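You operate a simulated robot arm through the tools that you are given. There is no shell and no other tool.

The job below is to be done with a simulated two-armed robot. You get a single attempt, and the scene is never put back.

JOB
Put the 150 ml marked cup from the top of the small table on the back of the counter. Take the cupcake from the top of the right display table and leave it on the middle shelf of the right display table. Switch the jelly switch on. Take the pink cloth and put it on the top of the trolley. Put the green sponge cake from the middle shelf of the low rack on the tart there. Push the left cupboard door shut. Open the right cupboard door, put the jar from the top shelf of the narrow cupboard on the yellow plate on the right end of the counter and shut the door again. Open the counter drawer. Do these in any order. Set down upright: marked cup, green sponge cake, jar.
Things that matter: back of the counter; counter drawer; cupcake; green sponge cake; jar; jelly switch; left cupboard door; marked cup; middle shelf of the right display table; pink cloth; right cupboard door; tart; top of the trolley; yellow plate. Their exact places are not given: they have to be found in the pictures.

It is judged by the outcome, as a careful person would: the job done as asked, and still so three seconds after it is handed in. It fails if anything else is knocked over, pushed out of place, dropped, spilled or broken. Flat cloth is picked up by pressing the open fingertips on it (5 to 10 N) and closing them slowly along it; thin cloth reads only 2 to 8 mm in the jaws.

ROBOT AND FRAMES
Two 6-joint arms with two-finger parallel grippers on one trunk, on a base that moves. Base frame: it is fixed to the floor where the robot stands at the start and does not move with it; the origin is under the middle of the robot, x ahead of it, y to its left, z up. Lengths are in mm, angles in rad, forces in N, time in s.
The left shoulder is at the start at [60, 187, 997], the right one opposite. With the tool pointing down near the work surface each hand reaches from about 100 to 440 mm from the robot's upright axis, wherever it stands, measured 20 degrees to its own side. Places, roughly: back of the counter (213x21 cm) [1680, 1420, 800]; counter drawer [-1200, 0, 700]; cupcake (8x8x8 cm) [300, 1100, 800]; green sponge cake (6x5x6 cm) [3000, 700, 500]; jar (8x8x12 cm) [3400, -2300, 1400]; jelly switch [300, 2600, 500]; left cupboard door [3000, -500, 1000]; marked cup [500, -250, 750]; middle shelf of the right display table [500, 1100, 500]; pink cloth (7x10x5 cm) [2800, 4200, 400]; right cupboard door [3300, -2400, 900]; tart (7x7x2 cm) [2900, 600, 500]; top of the trolley [3000, 4300, 900]; yellow plate (15x15x3 cm) [1600, 100, 800]. Payload 1.57 kg a hand.
Tool frame (each hand has its own): the origin (TCP) lies between the finger pads and is the grasp point; the fingertips stand 30 mm ahead of it; z points along the fingers, y is the line along which they close. Largest opening 110 mm; finger width 24, thickness 12; the body of the gripper, 48 by 112 mm, starts 78 mm behind the TCP.
Orientation is told as [roll, pitch, yaw] about the base's x, y, z axes, in that order, counted from this pose: with the fingers straight down and closing along the base's y, the tool's x points along the base's -x, its y along +y and its z along -z.

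CONTROLS
- The arms move only by the tool play_rows. It takes "left_plan", "right_plan" or both (then of equal length, played together; a hand with none holds still); each is a list of rows, each an object of numbers (a shift or turn left out is 0, a gripper value left out holds the last): "tx", "ty", "tz": the shift along the tool's x, y, z in cm; "wx", "wy", "wz": the turn, a rotation vector about the tool's x, y, z in rad. In form: [{"tx": .., "ty": .., "tz": .., "wx": .., "wy": .., "wz": ..}, ...]. A call has 1 to 20 rows; each row shifts and turns the commanded pose from where the row before left it, along the tool's axes as they then stand. "left_fingers" and "right_fingers" are, for a hand that has rows, the opening in per cent of the stroke, from 0 (shut) to 100 (fully open), set as the call begins (left out, the last holds). Each row takes 0.2 s and may step no farther than 50 mm and 0.15 rad from the row before; otherwise, or with a gripper value out of range, the whole call is refused. Where a pose cannot be reached the arm comes as near as it can. A force on the tool above 40 N (or 10 N above the force at the start of the call, whichever is more), or a blocked arm, ends the call early, and 0.2 s more pass. The fingers move at their own pace (about 153 mm/s each) and stop on an object; they squeeze with about 42 N. The grip force told is the motor's: it shows also when the fingers shut on nothing. Time passes only in rows, and 0.2 s behind the last, so rows that do not move let the fingers close. It gives the time, the measured TCP pose, the force on the tool (base axes), the opening and the grip force at its end, in the units of the frame above (readings bear some noise), with the torque about the TCP (base axes, N m) and any sound that the robot's microphone picked up.
- Cameras (640 x 400 px; columns grow to the right, rows downward): "scene" is now at [-60.3, 59.5, 1535.9]; the picture's right is [0.98, -0.18, 0.00], its down [-0.17, -0.92, -0.37] and it looks along [0.07, 0.36, -0.93] (base axes); focal length 214 px, centre (320, 200). "left" rides on the left gripper at [70, -16, -141] in its tool frame; the picture's right is [0.23, 0.97, 0.00], its down [-0.85, 0.20, -0.48] and it looks along [-0.47, 0.11, 0.88] (tool axes); focal length 222 px, centre (320, 200). "right" rides on the right gripper at [70, 16, -141] in its tool frame; the picture's right is [-0.23, 0.97, 0.00], its down [-0.86, -0.20, -0.48] and it looks along [-0.47, -0.11, 0.88] (tool axes); focal length 222 px, centre (320, 200).
- grab_frame(camera): a new picture of that camera. The clock stands still meanwhile.
- slide_trunk(by): slides the trunk up (or, below 0, down) by that many mm; the arms and the scene camera ride with it, the base frame stays. It gives what a move gives, with no picture.
- steer(legs): drives the robot by 1 to 6 legs, each [ahead, left, turn to the left] in mm, mm and rad, along the robot's own axes; the way and the turn of a leg run together, so that a leg with both is an arc; at most 1500 mm and 3.142 rad a leg. The arms and the cameras ride along, it lands a little off, and it stops where it bumps. It gives what a move gives.
- head_to(pan, tilt): turns the head with the scene camera to pan (to the left, within 1.501 rad either way) and tilt (down, from -0.506 to 1.204), counted from straight ahead of the robot. It gives what a move gives.
- measure_at(camera, pixels): for up to 12 pixels [column, row] of the newest picture of that camera ("zoom" is the newest enlarged one), the place [x, y, z] in the base frame of the surface seen there, good to about 2 mm, but the place of the scene camera against the robot may be out by one fixed shift of up to 25 mm in any direction. The clock stands still meanwhile.
- inspect(camera, box): a new picture of the part [left, top, right, bottom] of that camera's present view, enlarged. The clock stands still meanwhile.
- finish_job(): hands the job in; it is judged then, once.

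Unless the task says otherwise, let go and move clear before handing in.

The tools are called by a JSON object that holds its "method" and its "body". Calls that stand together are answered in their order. play_rows: Moves the arms, as the interface text tells. Its arguments: {"type":"object","properties":{"left_plan":{"type":"array","items":{"type":"object","properties":{"tx":{"type":"number"},"ty":{"type":"number"},"tz":{"type":"number"},"wx":{"type":"number"},"wy":{"type":"number"},"wz":{"type":"number"}}}},"left_fingers":{"type":"number"},"right_plan":{"type":"array","items":{"type":"object","properties":{"tx":{"type":"number"},"ty":{"type":"number"},"tz":{"type":"number"},"wx":{"type":"number"},"wy":{"type":"number"},"wz":{"type":"number"}}}},"right_fingers":{"type":"number"}},"required":[]} The other tools are called the same way: slide_trunk (by) moves the trunk up or down; steer (legs) drives the base; head_to (pan, tilt) turns the head that bears the scene camera; grab_frame (camera) takes a picture; measure_at (camera, pixels) gives the place of the surface under pixels of a picture; inspect (camera, box) takes an enlarged picture of a part of a camera's view; finish_job () hands the job in.

At the start:

```text
t: 0.0
left_tcp_pos: [329.2, 346.3, 942.7]
left_orientation: [0.0, 0.0, 0.0]
left_wrist_force: [0.1, 0.2, -1.0]
left_torque: [0.0, -0.02, 0.01]
left_gripper_width: 109.9
left_grasp_force: 0.0
right_tcp_pos: [342.8, 25.1, 1001.3]
right_orientation: [0.001, 0.0, 0.001]
right_wrist_force: [-1.0, -0.7, 0.5]
right_torque: [0.02, 0.01, -0.02]
right_gripper_width: 109.9
right_grasp_force: 0.1
trunk travel left (down, up): [-625.0, 365.0]
robot x, y, heading: [1.8, -0.7, 0.001]
head pan, tilt (commanded): [1.391, 1.196]
```

scene: 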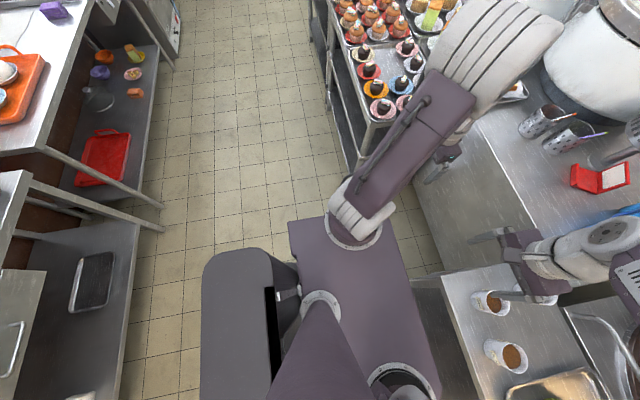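
right: 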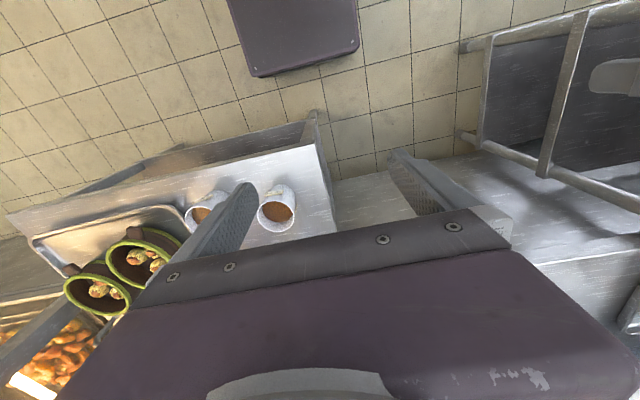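
left: 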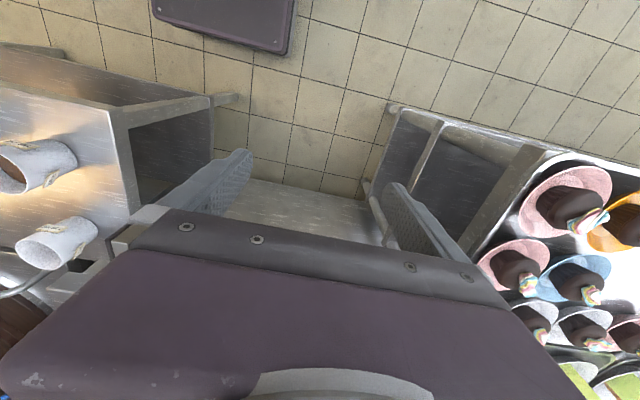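

The first pictures show the small table with cups (scene px 490,300), the display table with cupcakes (scene px 380,80) and the counter drawer to the left (scene px 15,340). I'll look around with the head first.

{"method": "head_to", "body": {"pan": 0, "tilt": 0.6}}

{"method": "grab_frame", "body": {"camera": "scene"}}

```text
t: 1.5
left_tcp_pos: [327.8, 346.3, 942.9]
left_orientation: [-0.001, -0.001, 0.001]
left_wrist_force: [-0.9, 0.0, 0.1]
left_torque: [-0.01, 0.01, 0.03]
left_gripper_width: 110.0
left_grasp_force: 0.0
right_tcp_pos: [342.3, 25.0, 1002.3]
right_orientation: [0.0, 0.002, 0.001]
right_wrist_force: [-0.1, -0.1, -0.2]
right_torque: [-0.02, -0.01, -0.03]
right_gripper_width: 110.2
right_grasp_force: 0.1
trunk travel left (down, up): [-625.0, 365.0]
robot x, y, heading: [1.3, -2.0, 0.0]
head pan, tilt (commanded): [0.0, 0.6]
```

```text
taken
```

scene: 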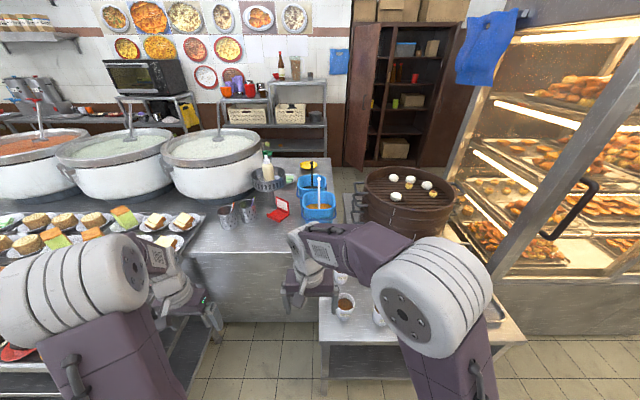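

{"method": "head_to", "body": {"pan": 0, "tilt": 0.2}}

{"method": "grab_frame", "body": {"camera": "scene"}}

{"method": "head_to", "body": {"pan": 0.9, "tilt": 0.4}}

{"method": "grab_frame", "body": {"camera": "scene"}}

{"method": "head_to", "body": {"pan": -0.9, "tilt": 0.4}}

{"method": "grab_frame", "body": {"camera": "scene"}}

{"method": "head_to", "body": {"pan": 1.5, "tilt": 0.4}}

{"method": "grab_frame", "body": {"camera": "scene"}}

```text
t: 2.4
left_tcp_pos: [328.8, 345.8, 942.8]
left_orientation: [0.0, 0.0, 0.002]
left_wrist_force: [0.6, 0.0, 1.2]
left_torque: [-0.02, -0.02, 0.0]
left_gripper_width: 109.9
left_grasp_force: 0.0
right_tcp_pos: [342.4, 24.1, 1001.8]
right_orientation: [0.0, 0.002, 0.0]
right_wrist_force: [0.3, 0.6, -1.3]
right_torque: [0.0, -0.02, 0.0]
right_gripper_width: 109.8
right_grasp_force: 0.1
trunk travel left (down, up): [-625.0, 365.0]
robot x, y, heading: [-7.6, 0.9, 0.002]
head pan, tilt (commanded): [0.0, 0.201]
```

```text
taken
```

scene: 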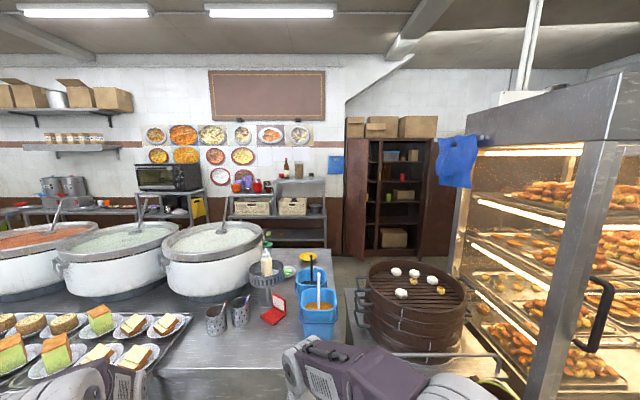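

```text
t: 3.6
left_tcp_pos: [328.0, 345.1, 943.7]
left_orientation: [0.001, 0.0, 0.002]
left_wrist_force: [0.3, -0.1, 0.5]
left_torque: [-0.03, -0.01, -0.02]
left_gripper_width: 109.9
left_grasp_force: 0.1
right_tcp_pos: [342.3, 23.7, 1002.0]
right_orientation: [0.001, -0.001, 0.001]
right_wrist_force: [0.2, -0.1, -0.2]
right_torque: [0.02, 0.01, -0.03]
right_gripper_width: 109.9
right_grasp_force: 0.0
trunk travel left (down, up): [-625.0, 365.0]
robot x, y, heading: [1.3, 0.9, -0.0]
head pan, tilt (commanded): [0.901, 0.4]
```

```text
taken
```

scene: 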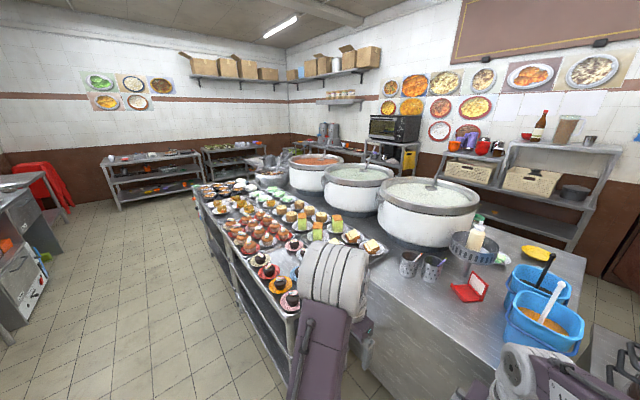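

```text
t: 5.4
left_tcp_pos: [327.3, 345.0, 943.0]
left_orientation: [0.001, 0.0, 0.001]
left_wrist_force: [0.0, -0.1, 0.1]
left_torque: [0.01, -0.02, 0.0]
left_gripper_width: 110.0
left_grasp_force: 0.0
right_tcp_pos: [342.7, 25.4, 1002.7]
right_orientation: [0.001, -0.001, 0.001]
right_wrist_force: [0.1, 0.3, 0.8]
right_torque: [-0.02, -0.01, 0.0]
right_gripper_width: 110.1
right_grasp_force: 0.0
trunk travel left (down, up): [-625.0, 365.0]
robot x, y, heading: [-2.8, 0.9, -0.002]
head pan, tilt (commanded): [-0.901, 0.4]
```

```text
taken
```

scene: 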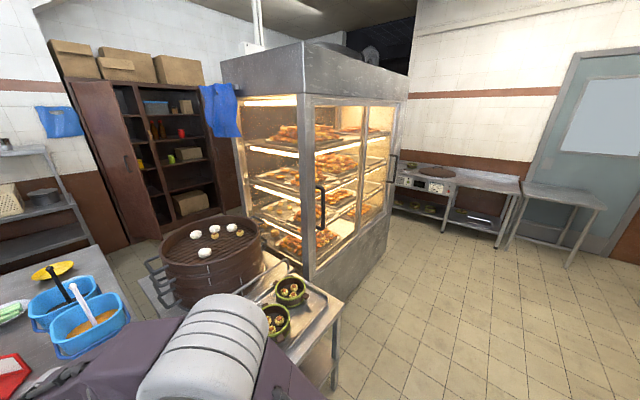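

```text
t: 7.6
left_tcp_pos: [329.2, 346.0, 943.3]
left_orientation: [0.001, 0.0, 0.0]
left_wrist_force: [0.9, -0.4, -0.2]
left_torque: [-0.02, 0.03, 0.02]
left_gripper_width: 110.1
left_grasp_force: 0.2
right_tcp_pos: [342.8, 25.8, 1001.8]
right_orientation: [-0.001, 0.0, -0.002]
right_wrist_force: [0.8, -0.1, 0.0]
right_torque: [-0.02, 0.01, 0.02]
right_gripper_width: 110.3
right_grasp_force: 0.1
trunk travel left (down, up): [-625.0, 365.0]
robot x, y, heading: [1.7, -0.9, 0.003]
head pan, tilt (commanded): [1.499, 0.4]
```

```text
taken
```

scene: 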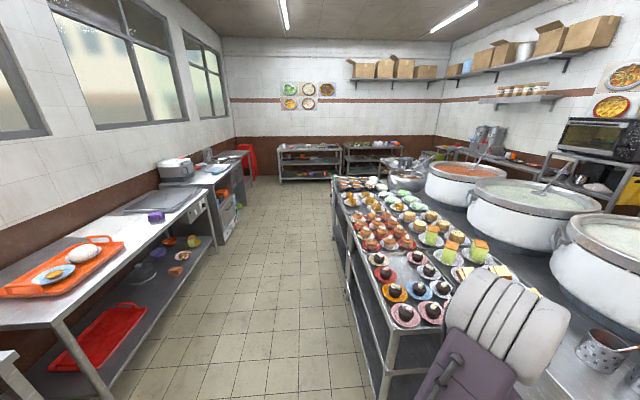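

{"method": "head_to", "body": {"pan": -0.45, "tilt": 1.0}}

{"method": "grab_frame", "body": {"camera": "scene"}}

{"method": "head_to", "body": {"pan": 0.6, "tilt": 0.9}}

{"method": "grab_frame", "body": {"camera": "scene"}}

```text
t: 9.5
left_tcp_pos: [328.3, 344.5, 943.1]
left_orientation: [0.001, -0.001, 0.0]
left_wrist_force: [-0.2, -0.1, 0.0]
left_torque: [0.04, -0.07, 0.0]
left_gripper_width: 110.3
left_grasp_force: 0.1
right_tcp_pos: [342.2, 25.1, 1001.9]
right_orientation: [0.001, 0.001, -0.001]
right_wrist_force: [-0.4, -0.8, -0.4]
right_torque: [-0.01, 0.03, 0.02]
right_gripper_width: 110.0
right_grasp_force: 0.0
trunk travel left (down, up): [-625.0, 365.0]
robot x, y, heading: [-0.9, 2.7, -0.002]
head pan, tilt (commanded): [-0.45, 1.0]
```

```text
taken
```

scene: 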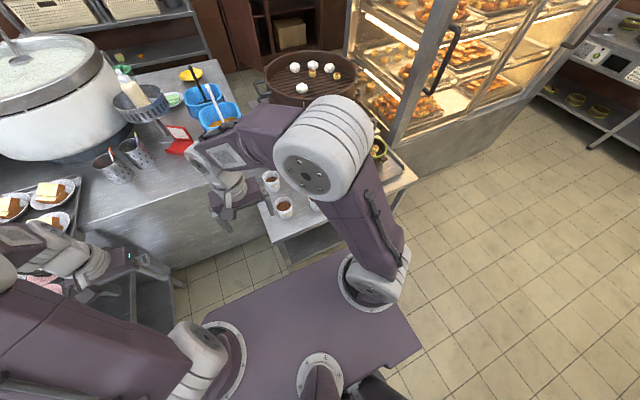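

```text
t: 10.8
left_tcp_pos: [327.9, 345.5, 942.5]
left_orientation: [0.001, -0.001, 0.002]
left_wrist_force: [1.0, -0.3, 0.2]
left_torque: [-0.04, 0.02, -0.02]
left_gripper_width: 109.9
left_grasp_force: 0.1
right_tcp_pos: [342.3, 25.5, 1002.0]
right_orientation: [-0.001, -0.001, 0.0]
right_wrist_force: [-0.5, 0.1, -0.2]
right_torque: [0.02, 0.02, -0.02]
right_gripper_width: 110.0
right_grasp_force: 0.0
trunk travel left (down, up): [-625.0, 365.0]
robot x, y, heading: [0.5, -0.1, -0.003]
head pan, tilt (commanded): [0.6, 0.901]
```

```text
taken
```

scene: 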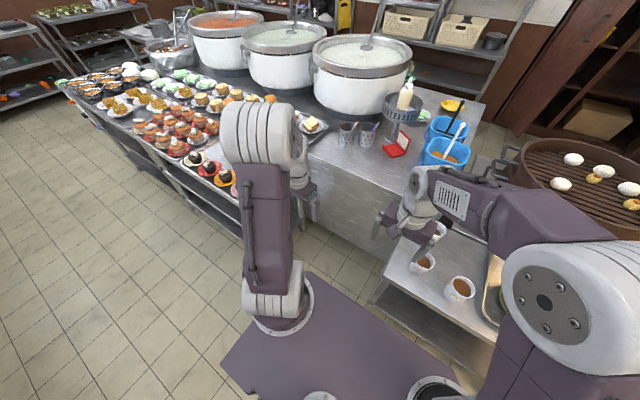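

{"method": "inspect", "body": {"camera": "scene", "box": [370, 200, 530, 300]}}

{"method": "measure_at", "body": {"camera": "scene", "pixels": [[427, 262], [463, 285], [385, 278], [420, 290], [470, 320], [332, 277], [222, 367], [397, 151], [455, 108], [310, 125], [240, 190], [330, 200]]}}

{"method": "inspect", "body": {"camera": "right", "box": [170, 160, 330, 260]}}

{"method": "grab_frame", "body": {"camera": "right"}}

{"method": "measure_at", "body": {"camera": "right", "pixels": [[200, 214], [277, 210], [265, 190], [330, 230], [315, 145], [150, 215]]}}

```text
4.00 times, centred on (450, 250) of scene
```

zoom: 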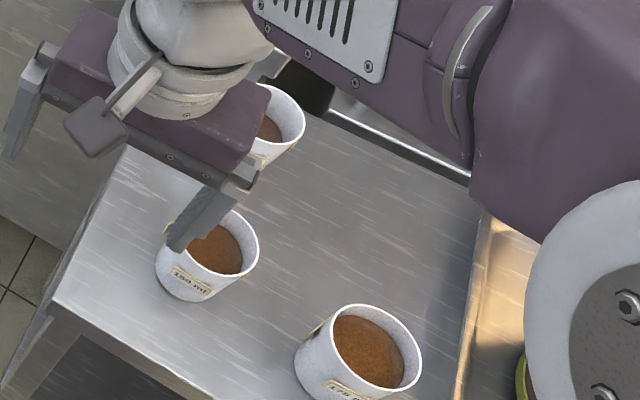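

```text
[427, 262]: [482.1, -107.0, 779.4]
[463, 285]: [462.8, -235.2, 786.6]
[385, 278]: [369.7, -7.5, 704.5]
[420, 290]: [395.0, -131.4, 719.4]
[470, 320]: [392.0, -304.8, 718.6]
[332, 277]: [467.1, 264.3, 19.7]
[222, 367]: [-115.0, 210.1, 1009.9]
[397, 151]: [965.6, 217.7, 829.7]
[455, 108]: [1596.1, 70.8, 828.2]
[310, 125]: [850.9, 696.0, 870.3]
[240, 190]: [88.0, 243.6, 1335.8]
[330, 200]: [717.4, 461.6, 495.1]
```

```text
4.00 times, centred on (250, 210) of right
```

zoom: 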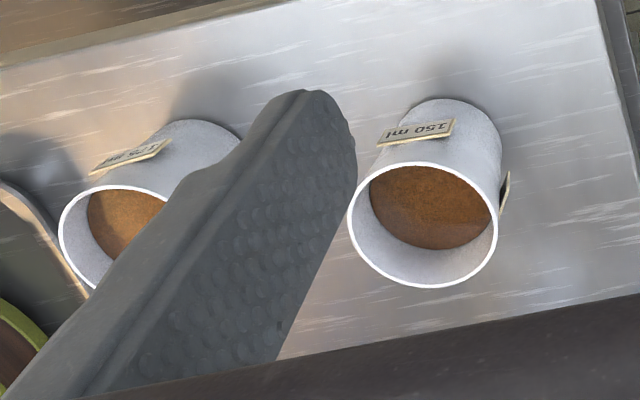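

```text
taken
```

right: 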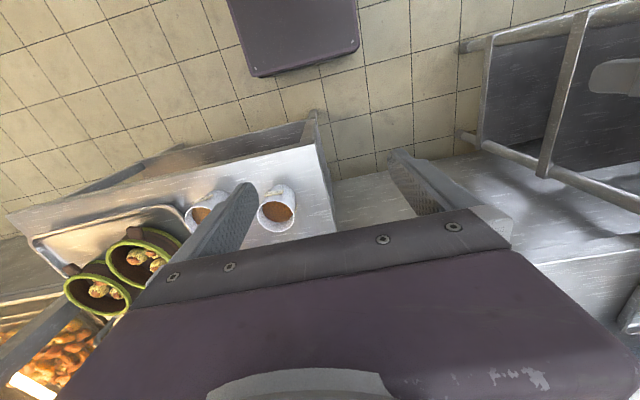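

```text
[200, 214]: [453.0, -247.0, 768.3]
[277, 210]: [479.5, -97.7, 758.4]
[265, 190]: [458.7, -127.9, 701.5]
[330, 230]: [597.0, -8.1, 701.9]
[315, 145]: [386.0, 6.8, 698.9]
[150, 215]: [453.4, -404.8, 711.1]
```

{"method": "measure_at", "body": {"camera": "right", "pixels": [[255, 75], [357, 45], [232, 5], [300, 40], [478, 50], [545, 170], [390, 158], [600, 80]]}}

{"method": "head_to", "body": {"pan": 0, "tilt": 1.2}}

{"method": "grab_frame", "body": {"camera": "scene"}}

{"method": "grab_frame", "body": {"camera": "left"}}

{"method": "measure_at", "body": {"camera": "left", "pixels": [[155, 20], [290, 48], [297, 5], [225, 5], [575, 215], [520, 260], [570, 280], [620, 230], [395, 150], [330, 225]]}}

```text
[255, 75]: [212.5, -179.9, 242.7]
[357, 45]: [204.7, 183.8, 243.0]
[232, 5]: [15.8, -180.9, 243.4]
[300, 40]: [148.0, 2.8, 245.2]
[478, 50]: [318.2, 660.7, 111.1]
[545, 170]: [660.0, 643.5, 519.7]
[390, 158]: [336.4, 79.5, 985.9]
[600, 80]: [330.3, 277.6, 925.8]
```

```text
t: 11.8
left_tcp_pos: [327.8, 344.6, 943.0]
left_orientation: [0.001, 0.001, 0.0]
left_wrist_force: [0.7, -0.3, 0.6]
left_torque: [0.01, 0.04, 0.01]
left_gripper_width: 110.0
left_grasp_force: 0.0
right_tcp_pos: [343.0, 24.2, 1001.2]
right_orientation: [0.001, -0.001, 0.0]
right_wrist_force: [-0.4, -0.2, -0.3]
right_torque: [0.01, 0.0, 0.01]
right_gripper_width: 110.1
right_grasp_force: 0.1
trunk travel left (down, up): [-625.0, 365.0]
robot x, y, heading: [-0.4, 0.6, -0.004]
head pan, tilt (commanded): [0.0, 1.201]
```

```text
taken
```

scene: 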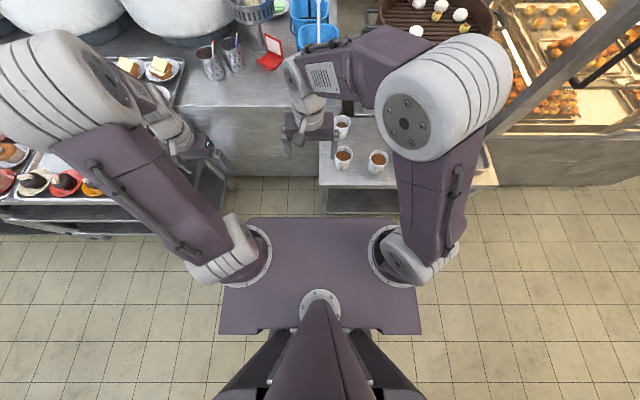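

```text
taken
```

left: 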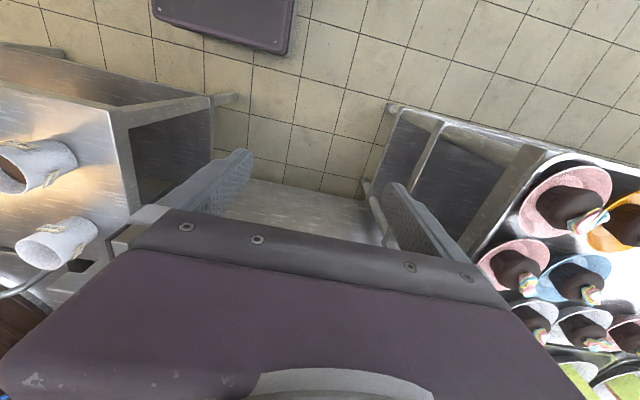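

```text
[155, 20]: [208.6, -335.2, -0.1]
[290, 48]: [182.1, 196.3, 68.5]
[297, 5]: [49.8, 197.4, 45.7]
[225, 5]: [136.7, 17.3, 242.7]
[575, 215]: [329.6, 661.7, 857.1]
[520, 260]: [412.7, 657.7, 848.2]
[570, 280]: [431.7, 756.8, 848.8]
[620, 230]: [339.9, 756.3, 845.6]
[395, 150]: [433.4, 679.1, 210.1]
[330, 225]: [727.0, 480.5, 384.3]
```

{"method": "measure_at", "body": {"camera": "scene", "pixels": [[320, 225], [255, 225], [390, 225], [225, 328], [415, 328], [260, 370], [375, 370], [345, 155], [380, 157], [342, 122], [335, 195], [480, 180]]}}

{"method": "inspect", "body": {"camera": "scene", "box": [300, 100, 420, 190]}}

{"method": "inspect", "body": {"camera": "left", "box": [0, 80, 160, 280]}}

```text
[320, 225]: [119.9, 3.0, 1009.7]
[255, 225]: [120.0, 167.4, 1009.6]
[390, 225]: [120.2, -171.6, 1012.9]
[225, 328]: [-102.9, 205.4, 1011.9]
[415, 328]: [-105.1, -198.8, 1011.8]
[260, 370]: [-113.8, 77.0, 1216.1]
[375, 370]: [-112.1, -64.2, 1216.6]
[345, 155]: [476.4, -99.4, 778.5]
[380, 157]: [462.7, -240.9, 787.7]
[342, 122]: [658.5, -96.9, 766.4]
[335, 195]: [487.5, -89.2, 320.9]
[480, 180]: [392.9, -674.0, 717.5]
```

```text
4.44 times, centred on (360, 145) of scene
```

zoom: 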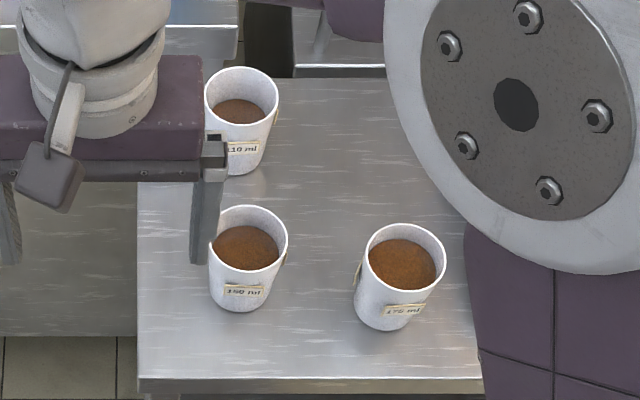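

```text
2.00 times, centred on (80, 180) of left
```

zoom: 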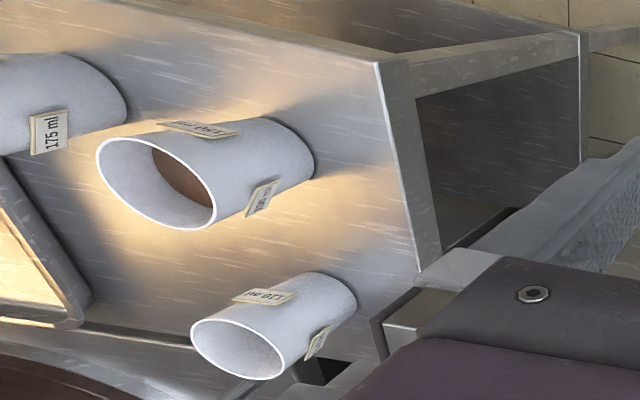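

{"method": "head_to", "body": {"pan": -0.9, "tilt": 0.5}}

{"method": "grab_frame", "body": {"camera": "scene"}}

{"method": "measure_at", "body": {"camera": "scene", "pixels": [[300, 290], [395, 190], [250, 60], [245, 180], [440, 230], [110, 240], [50, 150], [160, 270], [570, 260], [400, 200], [180, 180], [490, 240]]}}

{"method": "head_to", "body": {"pan": -1.5, "tilt": 0.5}}

{"method": "grab_frame", "body": {"camera": "scene"}}

{"method": "measure_at", "body": {"camera": "scene", "pixels": [[100, 250], [200, 150], [320, 100], [320, 250], [450, 150], [550, 250], [250, 120], [400, 130], [600, 330]]}}

```text
t: 13.0
left_tcp_pos: [327.8, 345.9, 942.8]
left_orientation: [0.0, -0.001, 0.001]
left_wrist_force: [-0.7, 0.5, -0.9]
left_torque: [-0.01, -0.02, 0.03]
left_gripper_width: 110.0
left_grasp_force: 0.0
right_tcp_pos: [342.9, 24.8, 1001.8]
right_orientation: [0.001, 0.0, 0.0]
right_wrist_force: [-0.2, -0.2, 0.1]
right_torque: [-0.01, -0.01, 0.01]
right_gripper_width: 110.0
right_grasp_force: 0.1
trunk travel left (down, up): [-625.0, 365.0]
robot x, y, heading: [-0.3, -1.2, -0.003]
head pan, tilt (commanded): [-0.901, 0.499]
```

```text
taken
```

scene: 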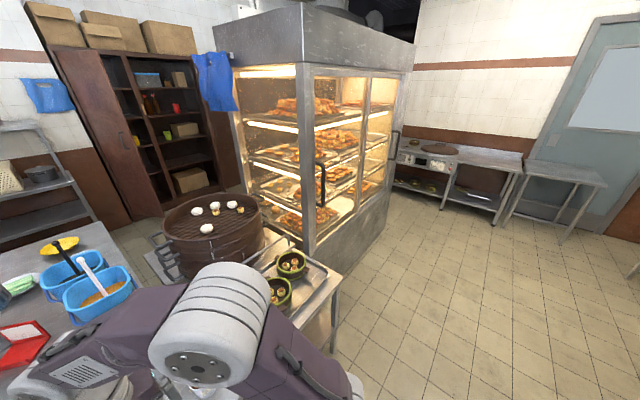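

```text
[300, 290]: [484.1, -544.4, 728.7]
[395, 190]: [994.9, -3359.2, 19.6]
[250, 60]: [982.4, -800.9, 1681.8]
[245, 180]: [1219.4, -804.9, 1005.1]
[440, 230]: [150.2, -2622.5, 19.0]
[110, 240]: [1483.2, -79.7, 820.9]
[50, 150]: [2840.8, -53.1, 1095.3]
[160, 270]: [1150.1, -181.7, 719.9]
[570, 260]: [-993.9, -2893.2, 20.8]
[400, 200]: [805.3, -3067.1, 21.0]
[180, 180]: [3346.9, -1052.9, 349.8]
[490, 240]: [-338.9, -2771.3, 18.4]
```

```text
t: 14.0
left_tcp_pos: [328.3, 344.8, 943.6]
left_orientation: [0.001, 0.0, 0.001]
left_wrist_force: [0.5, 0.4, 0.2]
left_torque: [0.0, -0.02, 0.01]
left_gripper_width: 110.3
left_grasp_force: 0.1
right_tcp_pos: [342.3, 23.6, 1001.7]
right_orientation: [-0.002, 0.001, -0.001]
right_wrist_force: [0.9, -0.9, -0.1]
right_torque: [-0.01, -0.02, -0.02]
right_gripper_width: 110.1
right_grasp_force: 0.1
trunk travel left (down, up): [-625.0, 365.0]
robot x, y, heading: [-3.2, -2.7, -0.002]
head pan, tilt (commanded): [-1.499, 0.499]
```

```text
taken
```

scene: 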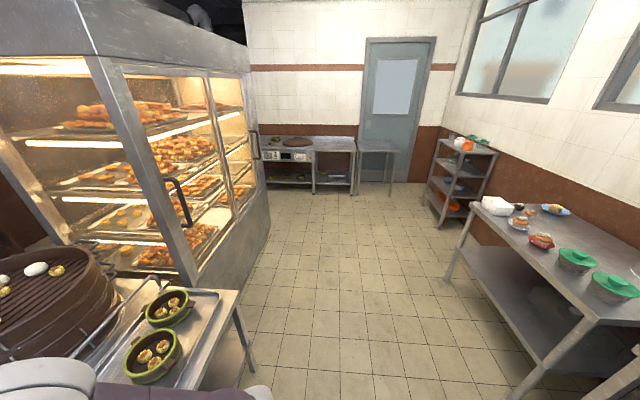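

```text
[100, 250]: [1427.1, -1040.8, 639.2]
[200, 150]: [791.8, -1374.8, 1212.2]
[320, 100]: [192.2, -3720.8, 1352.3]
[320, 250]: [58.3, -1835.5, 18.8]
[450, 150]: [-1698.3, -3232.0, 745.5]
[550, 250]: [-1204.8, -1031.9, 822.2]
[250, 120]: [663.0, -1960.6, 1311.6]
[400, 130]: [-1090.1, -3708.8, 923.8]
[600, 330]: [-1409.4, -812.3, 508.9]
```

{"method": "head_to", "body": {"pan": -1.2, "tilt": 0.3}}

{"method": "grab_frame", "body": {"camera": "scene"}}

{"method": "measure_at", "body": {"camera": "scene", "pixels": [[395, 220], [385, 225], [395, 175], [415, 185], [430, 165], [350, 290], [280, 310], [480, 200], [520, 165], [375, 110], [400, 60], [370, 240]]}}

```text
t: 14.8
left_tcp_pos: [328.6, 346.3, 941.9]
left_orientation: [0.0, 0.0, 0.002]
left_wrist_force: [-0.4, 0.2, 0.1]
left_torque: [0.01, 0.01, 0.04]
left_gripper_width: 110.0
left_grasp_force: 0.0
right_tcp_pos: [343.3, 25.2, 1002.3]
right_orientation: [0.0, -0.001, 0.0]
right_wrist_force: [0.7, 0.6, 0.1]
right_torque: [-0.03, -0.01, 0.01]
right_gripper_width: 110.2
right_grasp_force: 0.1
trunk travel left (down, up): [-625.0, 365.0]
robot x, y, heading: [1.0, -1.3, 0.004]
head pan, tilt (commanded): [-1.201, 0.3]
```

```text
taken
```

scene: 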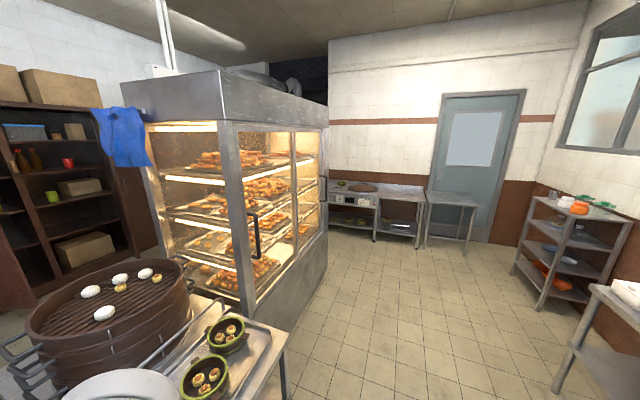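

```text
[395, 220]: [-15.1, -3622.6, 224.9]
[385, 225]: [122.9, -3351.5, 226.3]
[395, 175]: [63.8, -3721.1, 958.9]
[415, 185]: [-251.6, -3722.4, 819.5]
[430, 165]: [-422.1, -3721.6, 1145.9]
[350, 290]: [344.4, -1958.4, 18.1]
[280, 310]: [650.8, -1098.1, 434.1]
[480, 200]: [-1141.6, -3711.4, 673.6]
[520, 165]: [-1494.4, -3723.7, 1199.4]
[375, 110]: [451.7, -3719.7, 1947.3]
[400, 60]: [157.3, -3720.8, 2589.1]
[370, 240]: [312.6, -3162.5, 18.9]
```

{"method": "steer", "body": {"legs": [[-150, 0, 0], [0, 0, 1.5708], [0, 0, 1.5708]]}}

{"method": "head_to", "body": {"pan": 0, "tilt": 0.7}}

{"method": "grab_frame", "body": {"camera": "scene"}}

```text
t: 23.8
left_tcp_pos: [-480.5, -342.3, 942.9]
left_orientation: [0.001, 0.0, 3.132]
left_wrist_force: [0.1, -0.6, 0.3]
left_torque: [0.0, 0.03, -0.04]
left_gripper_width: 110.0
left_grasp_force: 0.0
right_tcp_pos: [-490.9, -21.3, 1001.8]
right_orientation: [0.0, 0.0, 3.132]
right_wrist_force: [0.0, 0.0, 0.3]
right_torque: [-0.01, 0.02, 0.0]
right_gripper_width: 110.2
right_grasp_force: 0.0
trunk travel left (down, up): [-625.0, 365.0]
robot x, y, heading: [-145.6, 2.9, 3.132]
head pan, tilt (commanded): [-1.201, 0.3]
```

```text
t: 25.2
left_tcp_pos: [-479.0, -342.4, 942.8]
left_orientation: [0.001, 0.001, 3.133]
left_wrist_force: [0.4, 0.6, -0.1]
left_torque: [0.01, 0.01, -0.04]
left_gripper_width: 110.3
left_grasp_force: 0.0
right_tcp_pos: [-491.1, -21.2, 1003.0]
right_orientation: [0.0, -0.001, 3.133]
right_wrist_force: [-0.7, -0.3, -0.4]
right_torque: [0.02, -0.01, 0.02]
right_gripper_width: 110.2
right_grasp_force: 0.0
trunk travel left (down, up): [-625.0, 365.0]
robot x, y, heading: [-147.9, -2.1, 3.13]
head pan, tilt (commanded): [0.0, 0.7]
```

```text
taken
```

scene: 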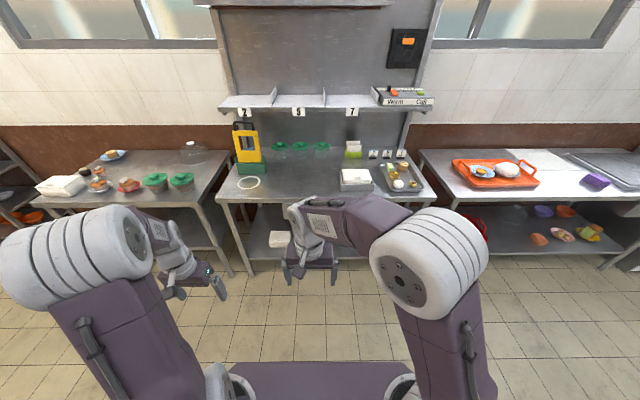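

{"method": "inspect", "body": {"camera": "scene", "box": [200, 130, 460, 290]}}

{"method": "measure_at", "body": {"camera": "scene", "pixels": [[235, 198], [420, 200], [250, 260], [345, 195], [360, 205], [340, 240], [280, 270], [210, 200], [445, 200], [398, 180], [355, 178], [250, 183]]}}

{"method": "grab_frame", "body": {"camera": "right"}}

```text
2.46 times, centred on (330, 210) of scene
```

zoom: 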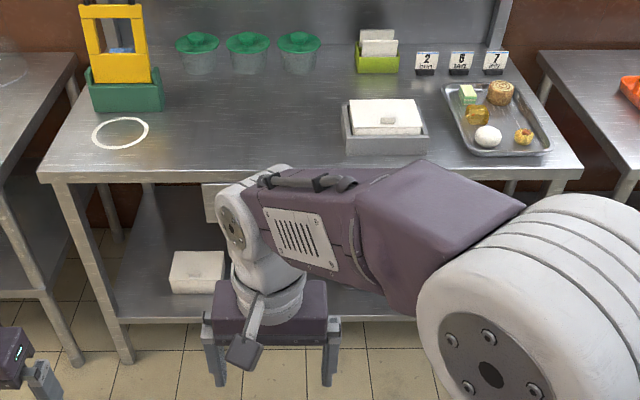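

```text
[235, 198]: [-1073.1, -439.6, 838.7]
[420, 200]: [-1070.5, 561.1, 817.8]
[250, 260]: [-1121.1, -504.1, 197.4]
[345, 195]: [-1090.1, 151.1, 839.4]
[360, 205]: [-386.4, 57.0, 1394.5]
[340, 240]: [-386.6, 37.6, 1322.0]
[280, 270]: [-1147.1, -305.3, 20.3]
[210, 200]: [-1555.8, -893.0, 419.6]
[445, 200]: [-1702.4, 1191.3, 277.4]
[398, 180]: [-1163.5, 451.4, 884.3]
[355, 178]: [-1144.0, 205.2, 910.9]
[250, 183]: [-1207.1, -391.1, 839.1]
```

```text
taken
```

right: 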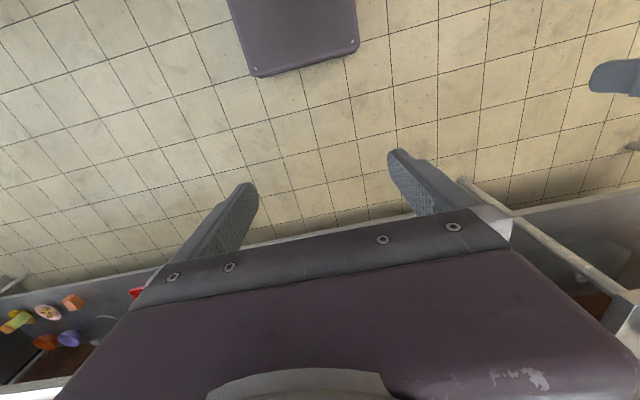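

{"method": "play_rows", "body": {"right_plan": [{"ty": -4}, {"ty": -4}, {"ty": -4}, {"ty": -4}, {"ty": -4}, {"ty": -4}, {"tx": 3, "ty": -3}, {"tx": 3, "ty": -3}]}}

{"method": "grab_frame", "body": {"camera": "scene"}}

```text
t: 27.0
left_tcp_pos: [-477.7, -342.1, 943.8]
left_orientation: [0.0, -0.001, 3.133]
left_wrist_force: [0.6, 0.6, -0.6]
left_torque: [-0.04, 0.02, -0.01]
left_gripper_width: 110.3
left_grasp_force: 0.0
right_tcp_pos: [-428.1, 277.1, 1003.1]
right_orientation: [0.001, 0.0, 3.133]
right_wrist_force: [-0.6, 1.1, -0.5]
right_torque: [0.01, 0.0, 0.01]
right_gripper_width: 110.2
right_grasp_force: 0.0
trunk travel left (down, up): [-625.0, 365.0]
robot x, y, heading: [-148.7, -1.4, 3.131]
head pan, tilt (commanded): [0.0, 0.7]
```

```text
taken
```

scene: 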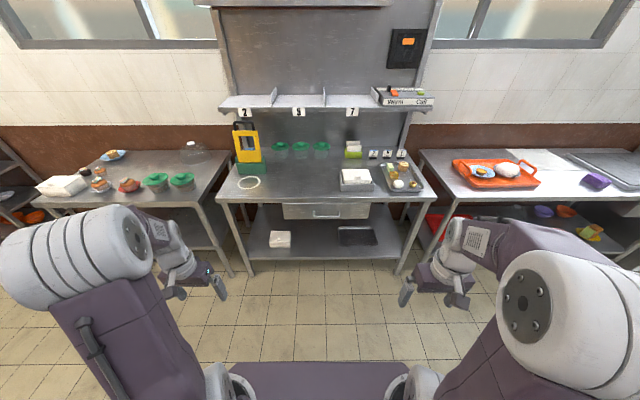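

{"method": "inspect", "body": {"camera": "scene", "box": [265, 180, 385, 255]}}

{"method": "measure_at", "body": {"camera": "scene", "pixels": [[312, 213], [320, 215], [327, 216], [340, 214], [300, 212], [355, 212], [283, 206], [369, 206], [283, 218], [369, 218], [325, 206], [325, 196]]}}

```text
5.33 times, centred on (325, 218) of scene
```

zoom: 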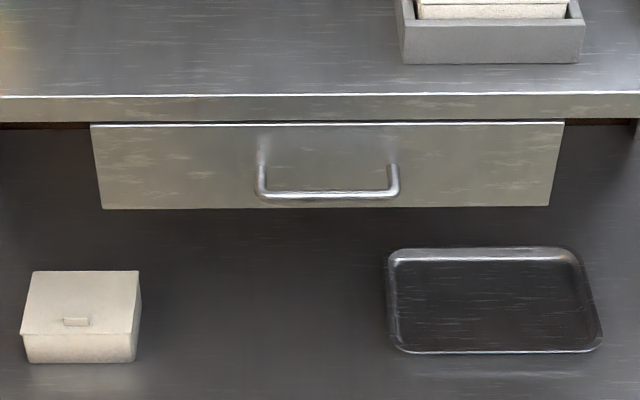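

```text
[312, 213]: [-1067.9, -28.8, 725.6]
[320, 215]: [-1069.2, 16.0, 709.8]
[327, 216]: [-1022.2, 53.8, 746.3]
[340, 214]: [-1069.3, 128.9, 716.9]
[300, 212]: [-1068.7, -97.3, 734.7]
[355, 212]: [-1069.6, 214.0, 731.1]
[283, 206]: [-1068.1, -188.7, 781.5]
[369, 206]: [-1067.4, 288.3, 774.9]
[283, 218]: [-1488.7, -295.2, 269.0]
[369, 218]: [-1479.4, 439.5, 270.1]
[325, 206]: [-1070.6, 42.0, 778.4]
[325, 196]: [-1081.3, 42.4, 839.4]
```

{"method": "steer", "body": {"legs": [[330, 90, 0]]}}

{"method": "play_rows", "body": {"right_plan": [{"tx": -4, "ty": 2, "tz": 3, "wz": 0.143}, {"tx": 0, "ty": 4, "tz": 3, "wz": 0.143}, {"wz": 0.143, "tz": 3}, {"wz": 0.143, "tz": 3}, {"wz": 0.143, "tz": 3}, {"wz": 0.143, "tz": 3}, {"wz": 0.143}, {"wz": 0.143}, {"wz": 0.143}, {"wz": 0.143}, {"wz": 0.14}]}}

{"method": "grab_frame", "body": {"camera": "scene"}}

```text
t: 29.2
left_tcp_pos: [-808.0, -426.6, 942.6]
left_orientation: [0.0, 0.001, 3.13]
left_wrist_force: [0.1, 0.2, 0.1]
left_torque: [0.0, -0.04, -0.01]
left_gripper_width: 109.8
left_grasp_force: 0.0
right_tcp_pos: [-754.6, 191.1, 1002.0]
right_orientation: [0.0, -0.001, 3.129]
right_wrist_force: [-0.5, -0.4, -0.1]
right_torque: [-0.01, -0.03, -0.01]
right_gripper_width: 109.6
right_grasp_force: 0.2
trunk travel left (down, up): [-625.0, 365.0]
robot x, y, heading: [-476.5, -86.5, 3.124]
head pan, tilt (commanded): [0.0, 0.7]
```

```text
refused: row 1 steps farther than a row can; nothing moved
```

```text
taken
```

scene: 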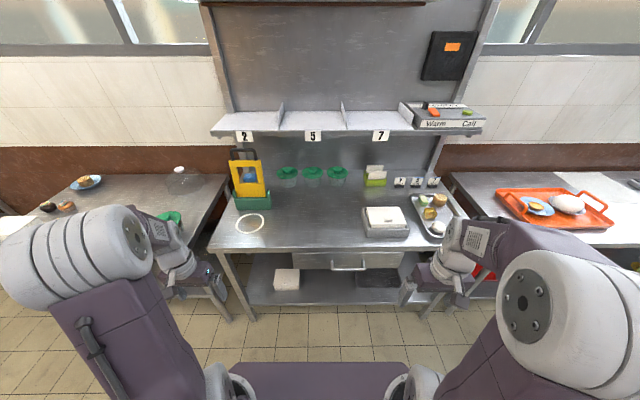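

{"method": "play_rows", "body": {"right_plan": [{"tx": -2, "ty": 2.3, "tz": 2.0}, {"tx": -2, "ty": 2.3, "tz": 2.0}, {"tx": -2, "ty": 2.3, "tz": 2.0}, {"tx": -2, "ty": 2.3, "tz": 2.0}, {"tx": -2, "ty": 2.3, "tz": 2.0}, {"tx": -2, "ty": 2.3, "tz": 2.0}, {"wz": 0.143}, {"wz": 0.143}, {"wz": 0.143}, {"wz": 0.143}, {"wz": 0.143}, {"wz": 0.143}, {"wz": 0.143}, {"wz": 0.143}, {"wz": 0.143}, {"wz": 0.143}, {"wz": 0.141}]}}

{"method": "grab_frame", "body": {"camera": "scene"}}

```text
t: 32.8
left_tcp_pos: [-808.6, -427.6, 943.0]
left_orientation: [0.002, -0.001, 3.13]
left_wrist_force: [-1.3, -0.7, -0.2]
left_torque: [0.0, 0.05, 0.02]
left_gripper_width: 110.0
left_grasp_force: 0.0
right_tcp_pos: [-877.4, 55.6, 882.1]
right_orientation: [0.0, 0.002, 1.556]
right_wrist_force: [-1.0, 0.3, -0.4]
right_torque: [0.02, 0.01, -0.01]
right_gripper_width: 110.0
right_grasp_force: 0.0
trunk travel left (down, up): [-625.0, 365.0]
robot x, y, heading: [-473.9, -86.9, 3.127]
head pan, tilt (commanded): [0.0, 0.7]
```

```text
taken
```

scene: 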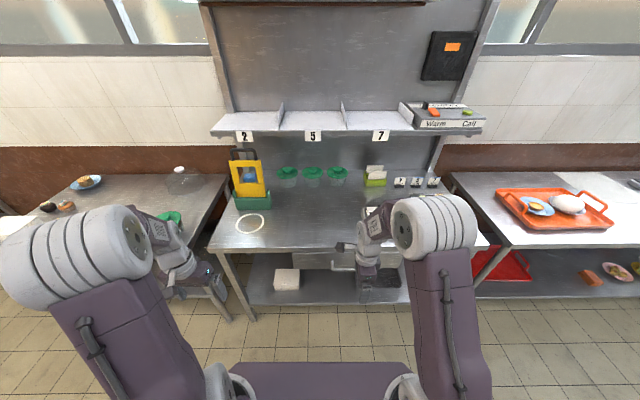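

{"method": "play_rows", "body": {"right_plan": [{"wx": -0.143, "ty": 1}, {"wx": -0.143, "ty": 1}, {"wx": -0.143, "ty": 1}, {"wx": -0.143, "ty": 1}, {"wx": -0.143, "ty": 1}, {"wx": -0.143, "ty": 1}]}}

{"method": "grab_frame", "body": {"camera": "scene"}}

{"method": "grab_frame", "body": {"camera": "right"}}

```text
t: 34.2
left_tcp_pos: [-806.6, -428.2, 944.1]
left_orientation: [0.001, -0.002, 3.13]
left_wrist_force: [0.3, 0.0, -0.1]
left_torque: [0.0, 0.0, 0.03]
left_gripper_width: 109.9
left_grasp_force: 0.1
right_tcp_pos: [-924.1, 32.3, 914.4]
right_orientation: [0.59, 0.085, 1.603]
right_wrist_force: [0.3, 0.1, 0.9]
right_torque: [0.0, 0.01, 0.04]
right_gripper_width: 110.2
right_grasp_force: 0.1
right hand out of reach, approached as far as the arm can: row 3, 4, 5
trunk travel left (down, up): [-625.0, 365.0]
robot x, y, heading: [-474.1, -86.5, 3.128]
head pan, tilt (commanded): [0.0, 0.7]
```

```text
taken
```

scene: 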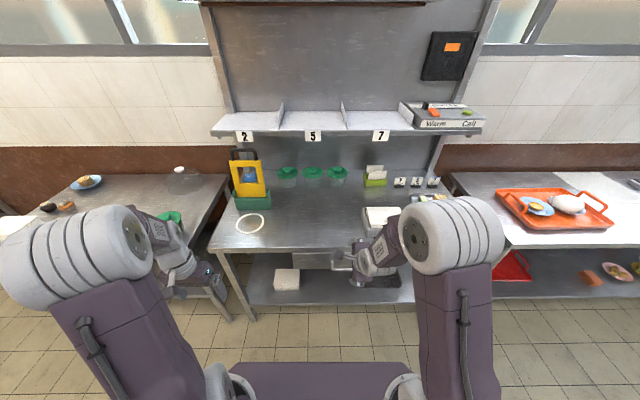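

```text
taken
```

right: 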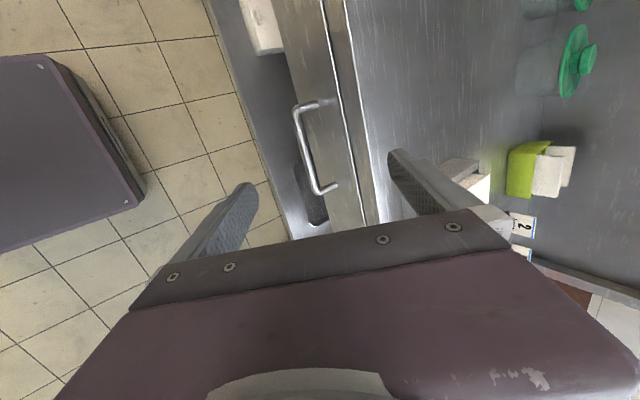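

{"method": "measure_at", "body": {"camera": "right", "pixels": [[301, 130], [306, 150], [312, 170], [318, 188], [298, 112], [318, 103], [334, 184], [325, 140], [340, 130], [330, 60], [308, 155]]}}

{"method": "inspect", "body": {"camera": "right", "box": [260, 60, 420, 220]}}

```text
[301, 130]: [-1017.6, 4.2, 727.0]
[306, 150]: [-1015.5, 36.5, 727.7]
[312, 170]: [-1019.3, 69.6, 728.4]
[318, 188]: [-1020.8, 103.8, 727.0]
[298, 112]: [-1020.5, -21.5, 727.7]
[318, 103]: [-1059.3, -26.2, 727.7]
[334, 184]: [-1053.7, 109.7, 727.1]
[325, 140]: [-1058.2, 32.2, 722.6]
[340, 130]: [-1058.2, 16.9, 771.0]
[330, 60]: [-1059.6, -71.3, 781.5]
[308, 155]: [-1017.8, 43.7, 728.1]
```

```text
2.50 times, centred on (340, 140) of right
```

zoom: 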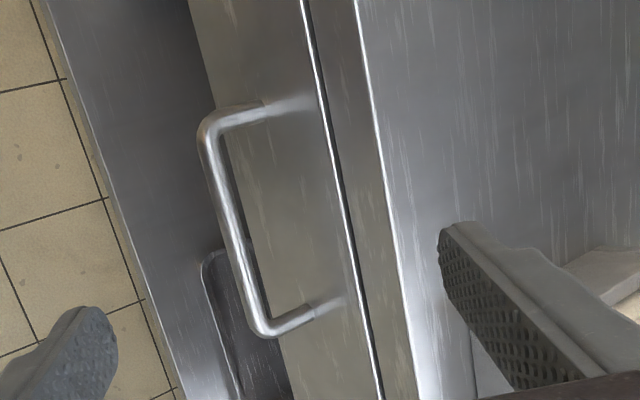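

{"method": "play_rows", "body": {"right_plan": [{"wx": 0.143}, {"wx": 0.14}, {"ty": -3}, {"ty": -3}], "right_fingers": 32}}

```text
t: 35.2
left_tcp_pos: [-806.8, -428.2, 942.9]
left_orientation: [0.001, 0.0, 3.13]
left_wrist_force: [0.0, 0.3, 1.0]
left_torque: [-0.01, 0.02, 0.0]
left_gripper_width: 110.0
left_grasp_force: 0.0
right_tcp_pos: [-867.6, 37.4, 897.8]
right_orientation: [0.303, 0.086, 1.6]
right_wrist_force: [0.2, 0.0, 0.1]
right_torque: [-0.05, 0.02, -0.02]
right_gripper_width: 35.1
right_grasp_force: 0.0
right hand out of reach, approached as far as the arm can: row 1
trunk travel left (down, up): [-625.0, 365.0]
robot x, y, heading: [-474.1, -84.2, 3.126]
head pan, tilt (commanded): [0.0, 0.7]
```

{"method": "play_rows", "body": {"right_plan": [{"wy": -0.086, "wz": 0.03}, {}]}}

{"method": "steer", "body": {"legs": [[120, 0, 0]]}}

{"method": "grab_frame", "body": {"camera": "right"}}

```text
t: 35.8
left_tcp_pos: [-806.9, -428.1, 941.6]
left_orientation: [-0.001, 0.0, 3.129]
left_wrist_force: [0.0, 1.5, -0.1]
left_torque: [0.0, 0.0, 0.02]
left_gripper_width: 110.1
left_grasp_force: 0.1
right_tcp_pos: [-865.2, 36.5, 895.9]
right_orientation: [0.287, 0.057, 1.579]
right_wrist_force: [-0.3, -0.3, -0.1]
right_torque: [0.03, -0.01, -0.03]
right_gripper_width: 35.2
right_grasp_force: 0.0
right hand out of reach, approached as far as the arm can: row 1
trunk travel left (down, up): [-625.0, 365.0]
robot x, y, heading: [-476.6, -89.2, 3.127]
head pan, tilt (commanded): [0.0, 0.7]
```

```text
t: 37.0
left_tcp_pos: [-924.8, -426.4, 943.0]
left_orientation: [0.0, 0.0, 3.13]
left_wrist_force: [-0.3, 0.0, 0.1]
left_torque: [0.03, 0.0, 0.02]
left_gripper_width: 110.1
left_grasp_force: 0.1
right_tcp_pos: [-984.4, 38.7, 897.0]
right_orientation: [0.289, 0.058, 1.577]
right_wrist_force: [-0.6, -1.0, 0.3]
right_torque: [0.04, 0.04, 0.02]
right_gripper_width: 35.2
right_grasp_force: 0.1
trunk travel left (down, up): [-625.0, 365.0]
robot x, y, heading: [-596.5, -84.0, 3.128]
head pan, tilt (commanded): [0.0, 0.7]
```

```text
taken
```

right: 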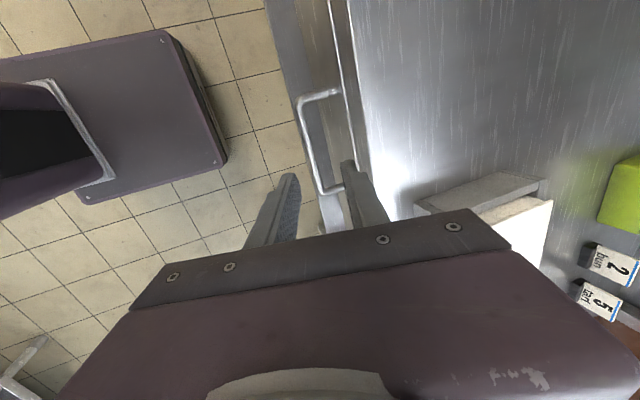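

{"method": "measure_at", "body": {"camera": "right", "pixels": [[303, 112], [308, 135], [315, 165], [322, 188], [330, 140], [355, 120], [365, 160]]}}

```text
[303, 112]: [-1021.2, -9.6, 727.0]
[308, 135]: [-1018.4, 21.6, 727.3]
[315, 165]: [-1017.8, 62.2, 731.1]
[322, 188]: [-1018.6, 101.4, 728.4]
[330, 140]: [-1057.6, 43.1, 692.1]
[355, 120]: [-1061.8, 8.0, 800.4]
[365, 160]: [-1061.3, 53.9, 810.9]
```

{"method": "play_rows", "body": {"right_plan": [{"ty": -1.6}, {"tz": 3}, {"tz": 3}, {"tz": 3}, {"tz": 2}, {}]}}

{"method": "grab_frame", "body": {"camera": "right"}}

```text
t: 38.4
left_tcp_pos: [-926.3, -426.0, 944.0]
left_orientation: [-0.001, 0.0, 3.129]
left_wrist_force: [-0.1, 0.1, -0.4]
left_torque: [-0.01, 0.0, 0.03]
left_gripper_width: 109.9
left_grasp_force: 0.1
right_tcp_pos: [-999.9, 31.3, 785.9]
right_orientation: [0.289, 0.059, 1.579]
right_wrist_force: [0.1, -0.3, 0.7]
right_torque: [-0.01, -0.01, 0.02]
right_gripper_width: 35.1
right_grasp_force: 0.2
trunk travel left (down, up): [-625.0, 365.0]
robot x, y, heading: [-596.5, -81.6, 3.128]
head pan, tilt (commanded): [0.0, 0.7]
```

```text
taken
```

right: 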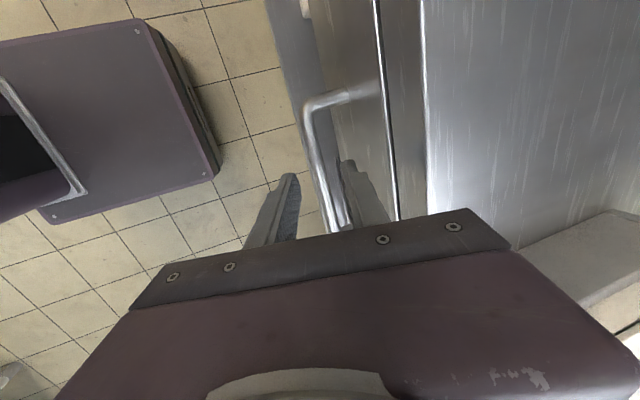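

{"method": "play_rows", "body": {"right_plan": [{"tz": 2}, {"tz": 2}, {"tz": 0.7}, {}]}}

{"method": "grab_frame", "body": {"camera": "right"}}

```text
t: 39.4
left_tcp_pos: [-925.1, -425.5, 943.4]
left_orientation: [0.0, 0.0, 3.13]
left_wrist_force: [-0.4, -0.5, 0.5]
left_torque: [0.0, -0.01, -0.03]
left_gripper_width: 110.1
left_grasp_force: 0.1
right_tcp_pos: [-1013.4, 27.4, 740.8]
right_orientation: [0.288, 0.058, 1.578]
right_wrist_force: [0.6, -0.1, -0.5]
right_torque: [0.0, 0.03, -0.01]
right_gripper_width: 35.1
right_grasp_force: 0.0
trunk travel left (down, up): [-625.0, 365.0]
robot x, y, heading: [-591.2, -87.8, 3.135]
head pan, tilt (commanded): [0.0, 0.7]
```

```text
taken
```

right: 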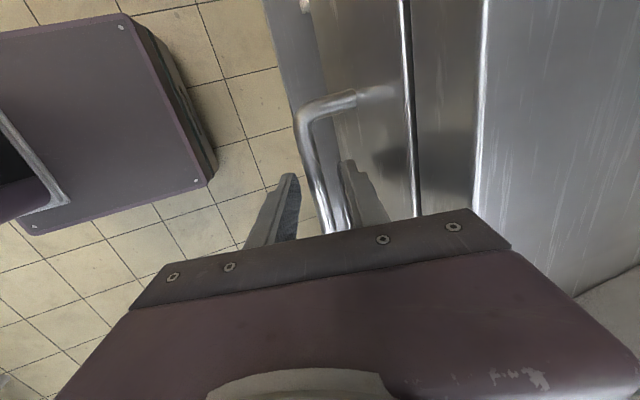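

The bar (px 320,180) lies between the two fingers with no contact force. I'll close on it.

{"method": "play_rows", "body": {"right_plan": [{}, {}, {}], "right_fingers": 0}}

```text
t: 40.2
left_tcp_pos: [-925.0, -425.6, 941.8]
left_orientation: [0.0, 0.0, 3.129]
left_wrist_force: [0.3, -0.6, 0.0]
left_torque: [0.0, 0.02, -0.03]
left_gripper_width: 109.8
left_grasp_force: 0.1
right_tcp_pos: [-1011.2, 26.6, 740.5]
right_orientation: [0.284, 0.057, 1.58]
right_wrist_force: [10.8, -2.2, -12.1]
right_torque: [0.03, -0.31, 0.84]
right_gripper_width: 13.9
right_grasp_force: 30.0
trunk travel left (down, up): [-625.0, 365.0]
robot x, y, heading: [-595.5, -88.6, 3.129]
head pan, tilt (commanded): [0.0, 0.7]
```

{"method": "steer", "body": {"legs": [[-120, 0, 0]]}}

```text
t: 41.5
left_tcp_pos: [-807.4, -424.9, 944.0]
left_orientation: [0.002, -0.002, 3.129]
left_wrist_force: [0.3, 0.0, 0.9]
left_torque: [-0.02, 0.03, 0.0]
left_gripper_width: 110.2
left_grasp_force: 0.0
right_tcp_pos: [-893.7, 27.9, 741.5]
right_orientation: [0.289, 0.059, 1.579]
right_wrist_force: [-0.9, 12.3, -11.7]
right_torque: [0.1, 0.0, 0.69]
right_gripper_width: 13.8
right_grasp_force: 29.7
trunk travel left (down, up): [-625.0, 365.0]
robot x, y, heading: [-471.8, -84.9, 3.124]
head pan, tilt (commanded): [0.0, 0.7]
```

{"method": "steer", "body": {"legs": [[-120, 0, 0]]}}

{"method": "grab_frame", "body": {"camera": "scene"}}

```text
t: 42.7
left_tcp_pos: [-686.0, -426.6, 944.7]
left_orientation: [0.003, -0.001, 3.128]
left_wrist_force: [-0.6, 0.3, -0.1]
left_torque: [0.0, 0.03, 0.01]
left_gripper_width: 109.9
left_grasp_force: 0.1
right_tcp_pos: [-772.6, 27.1, 742.8]
right_orientation: [0.288, 0.061, 1.579]
right_wrist_force: [-1.1, 18.9, -5.6]
right_torque: [0.23, -0.02, 0.7]
right_gripper_width: 14.4
right_grasp_force: 30.1
trunk travel left (down, up): [-625.0, 365.0]
robot x, y, heading: [-355.9, -88.0, 3.128]
head pan, tilt (commanded): [0.0, 0.7]
```

```text
taken
```

scene: 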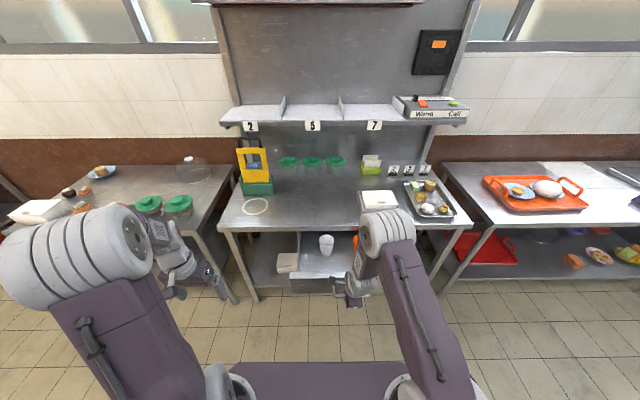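

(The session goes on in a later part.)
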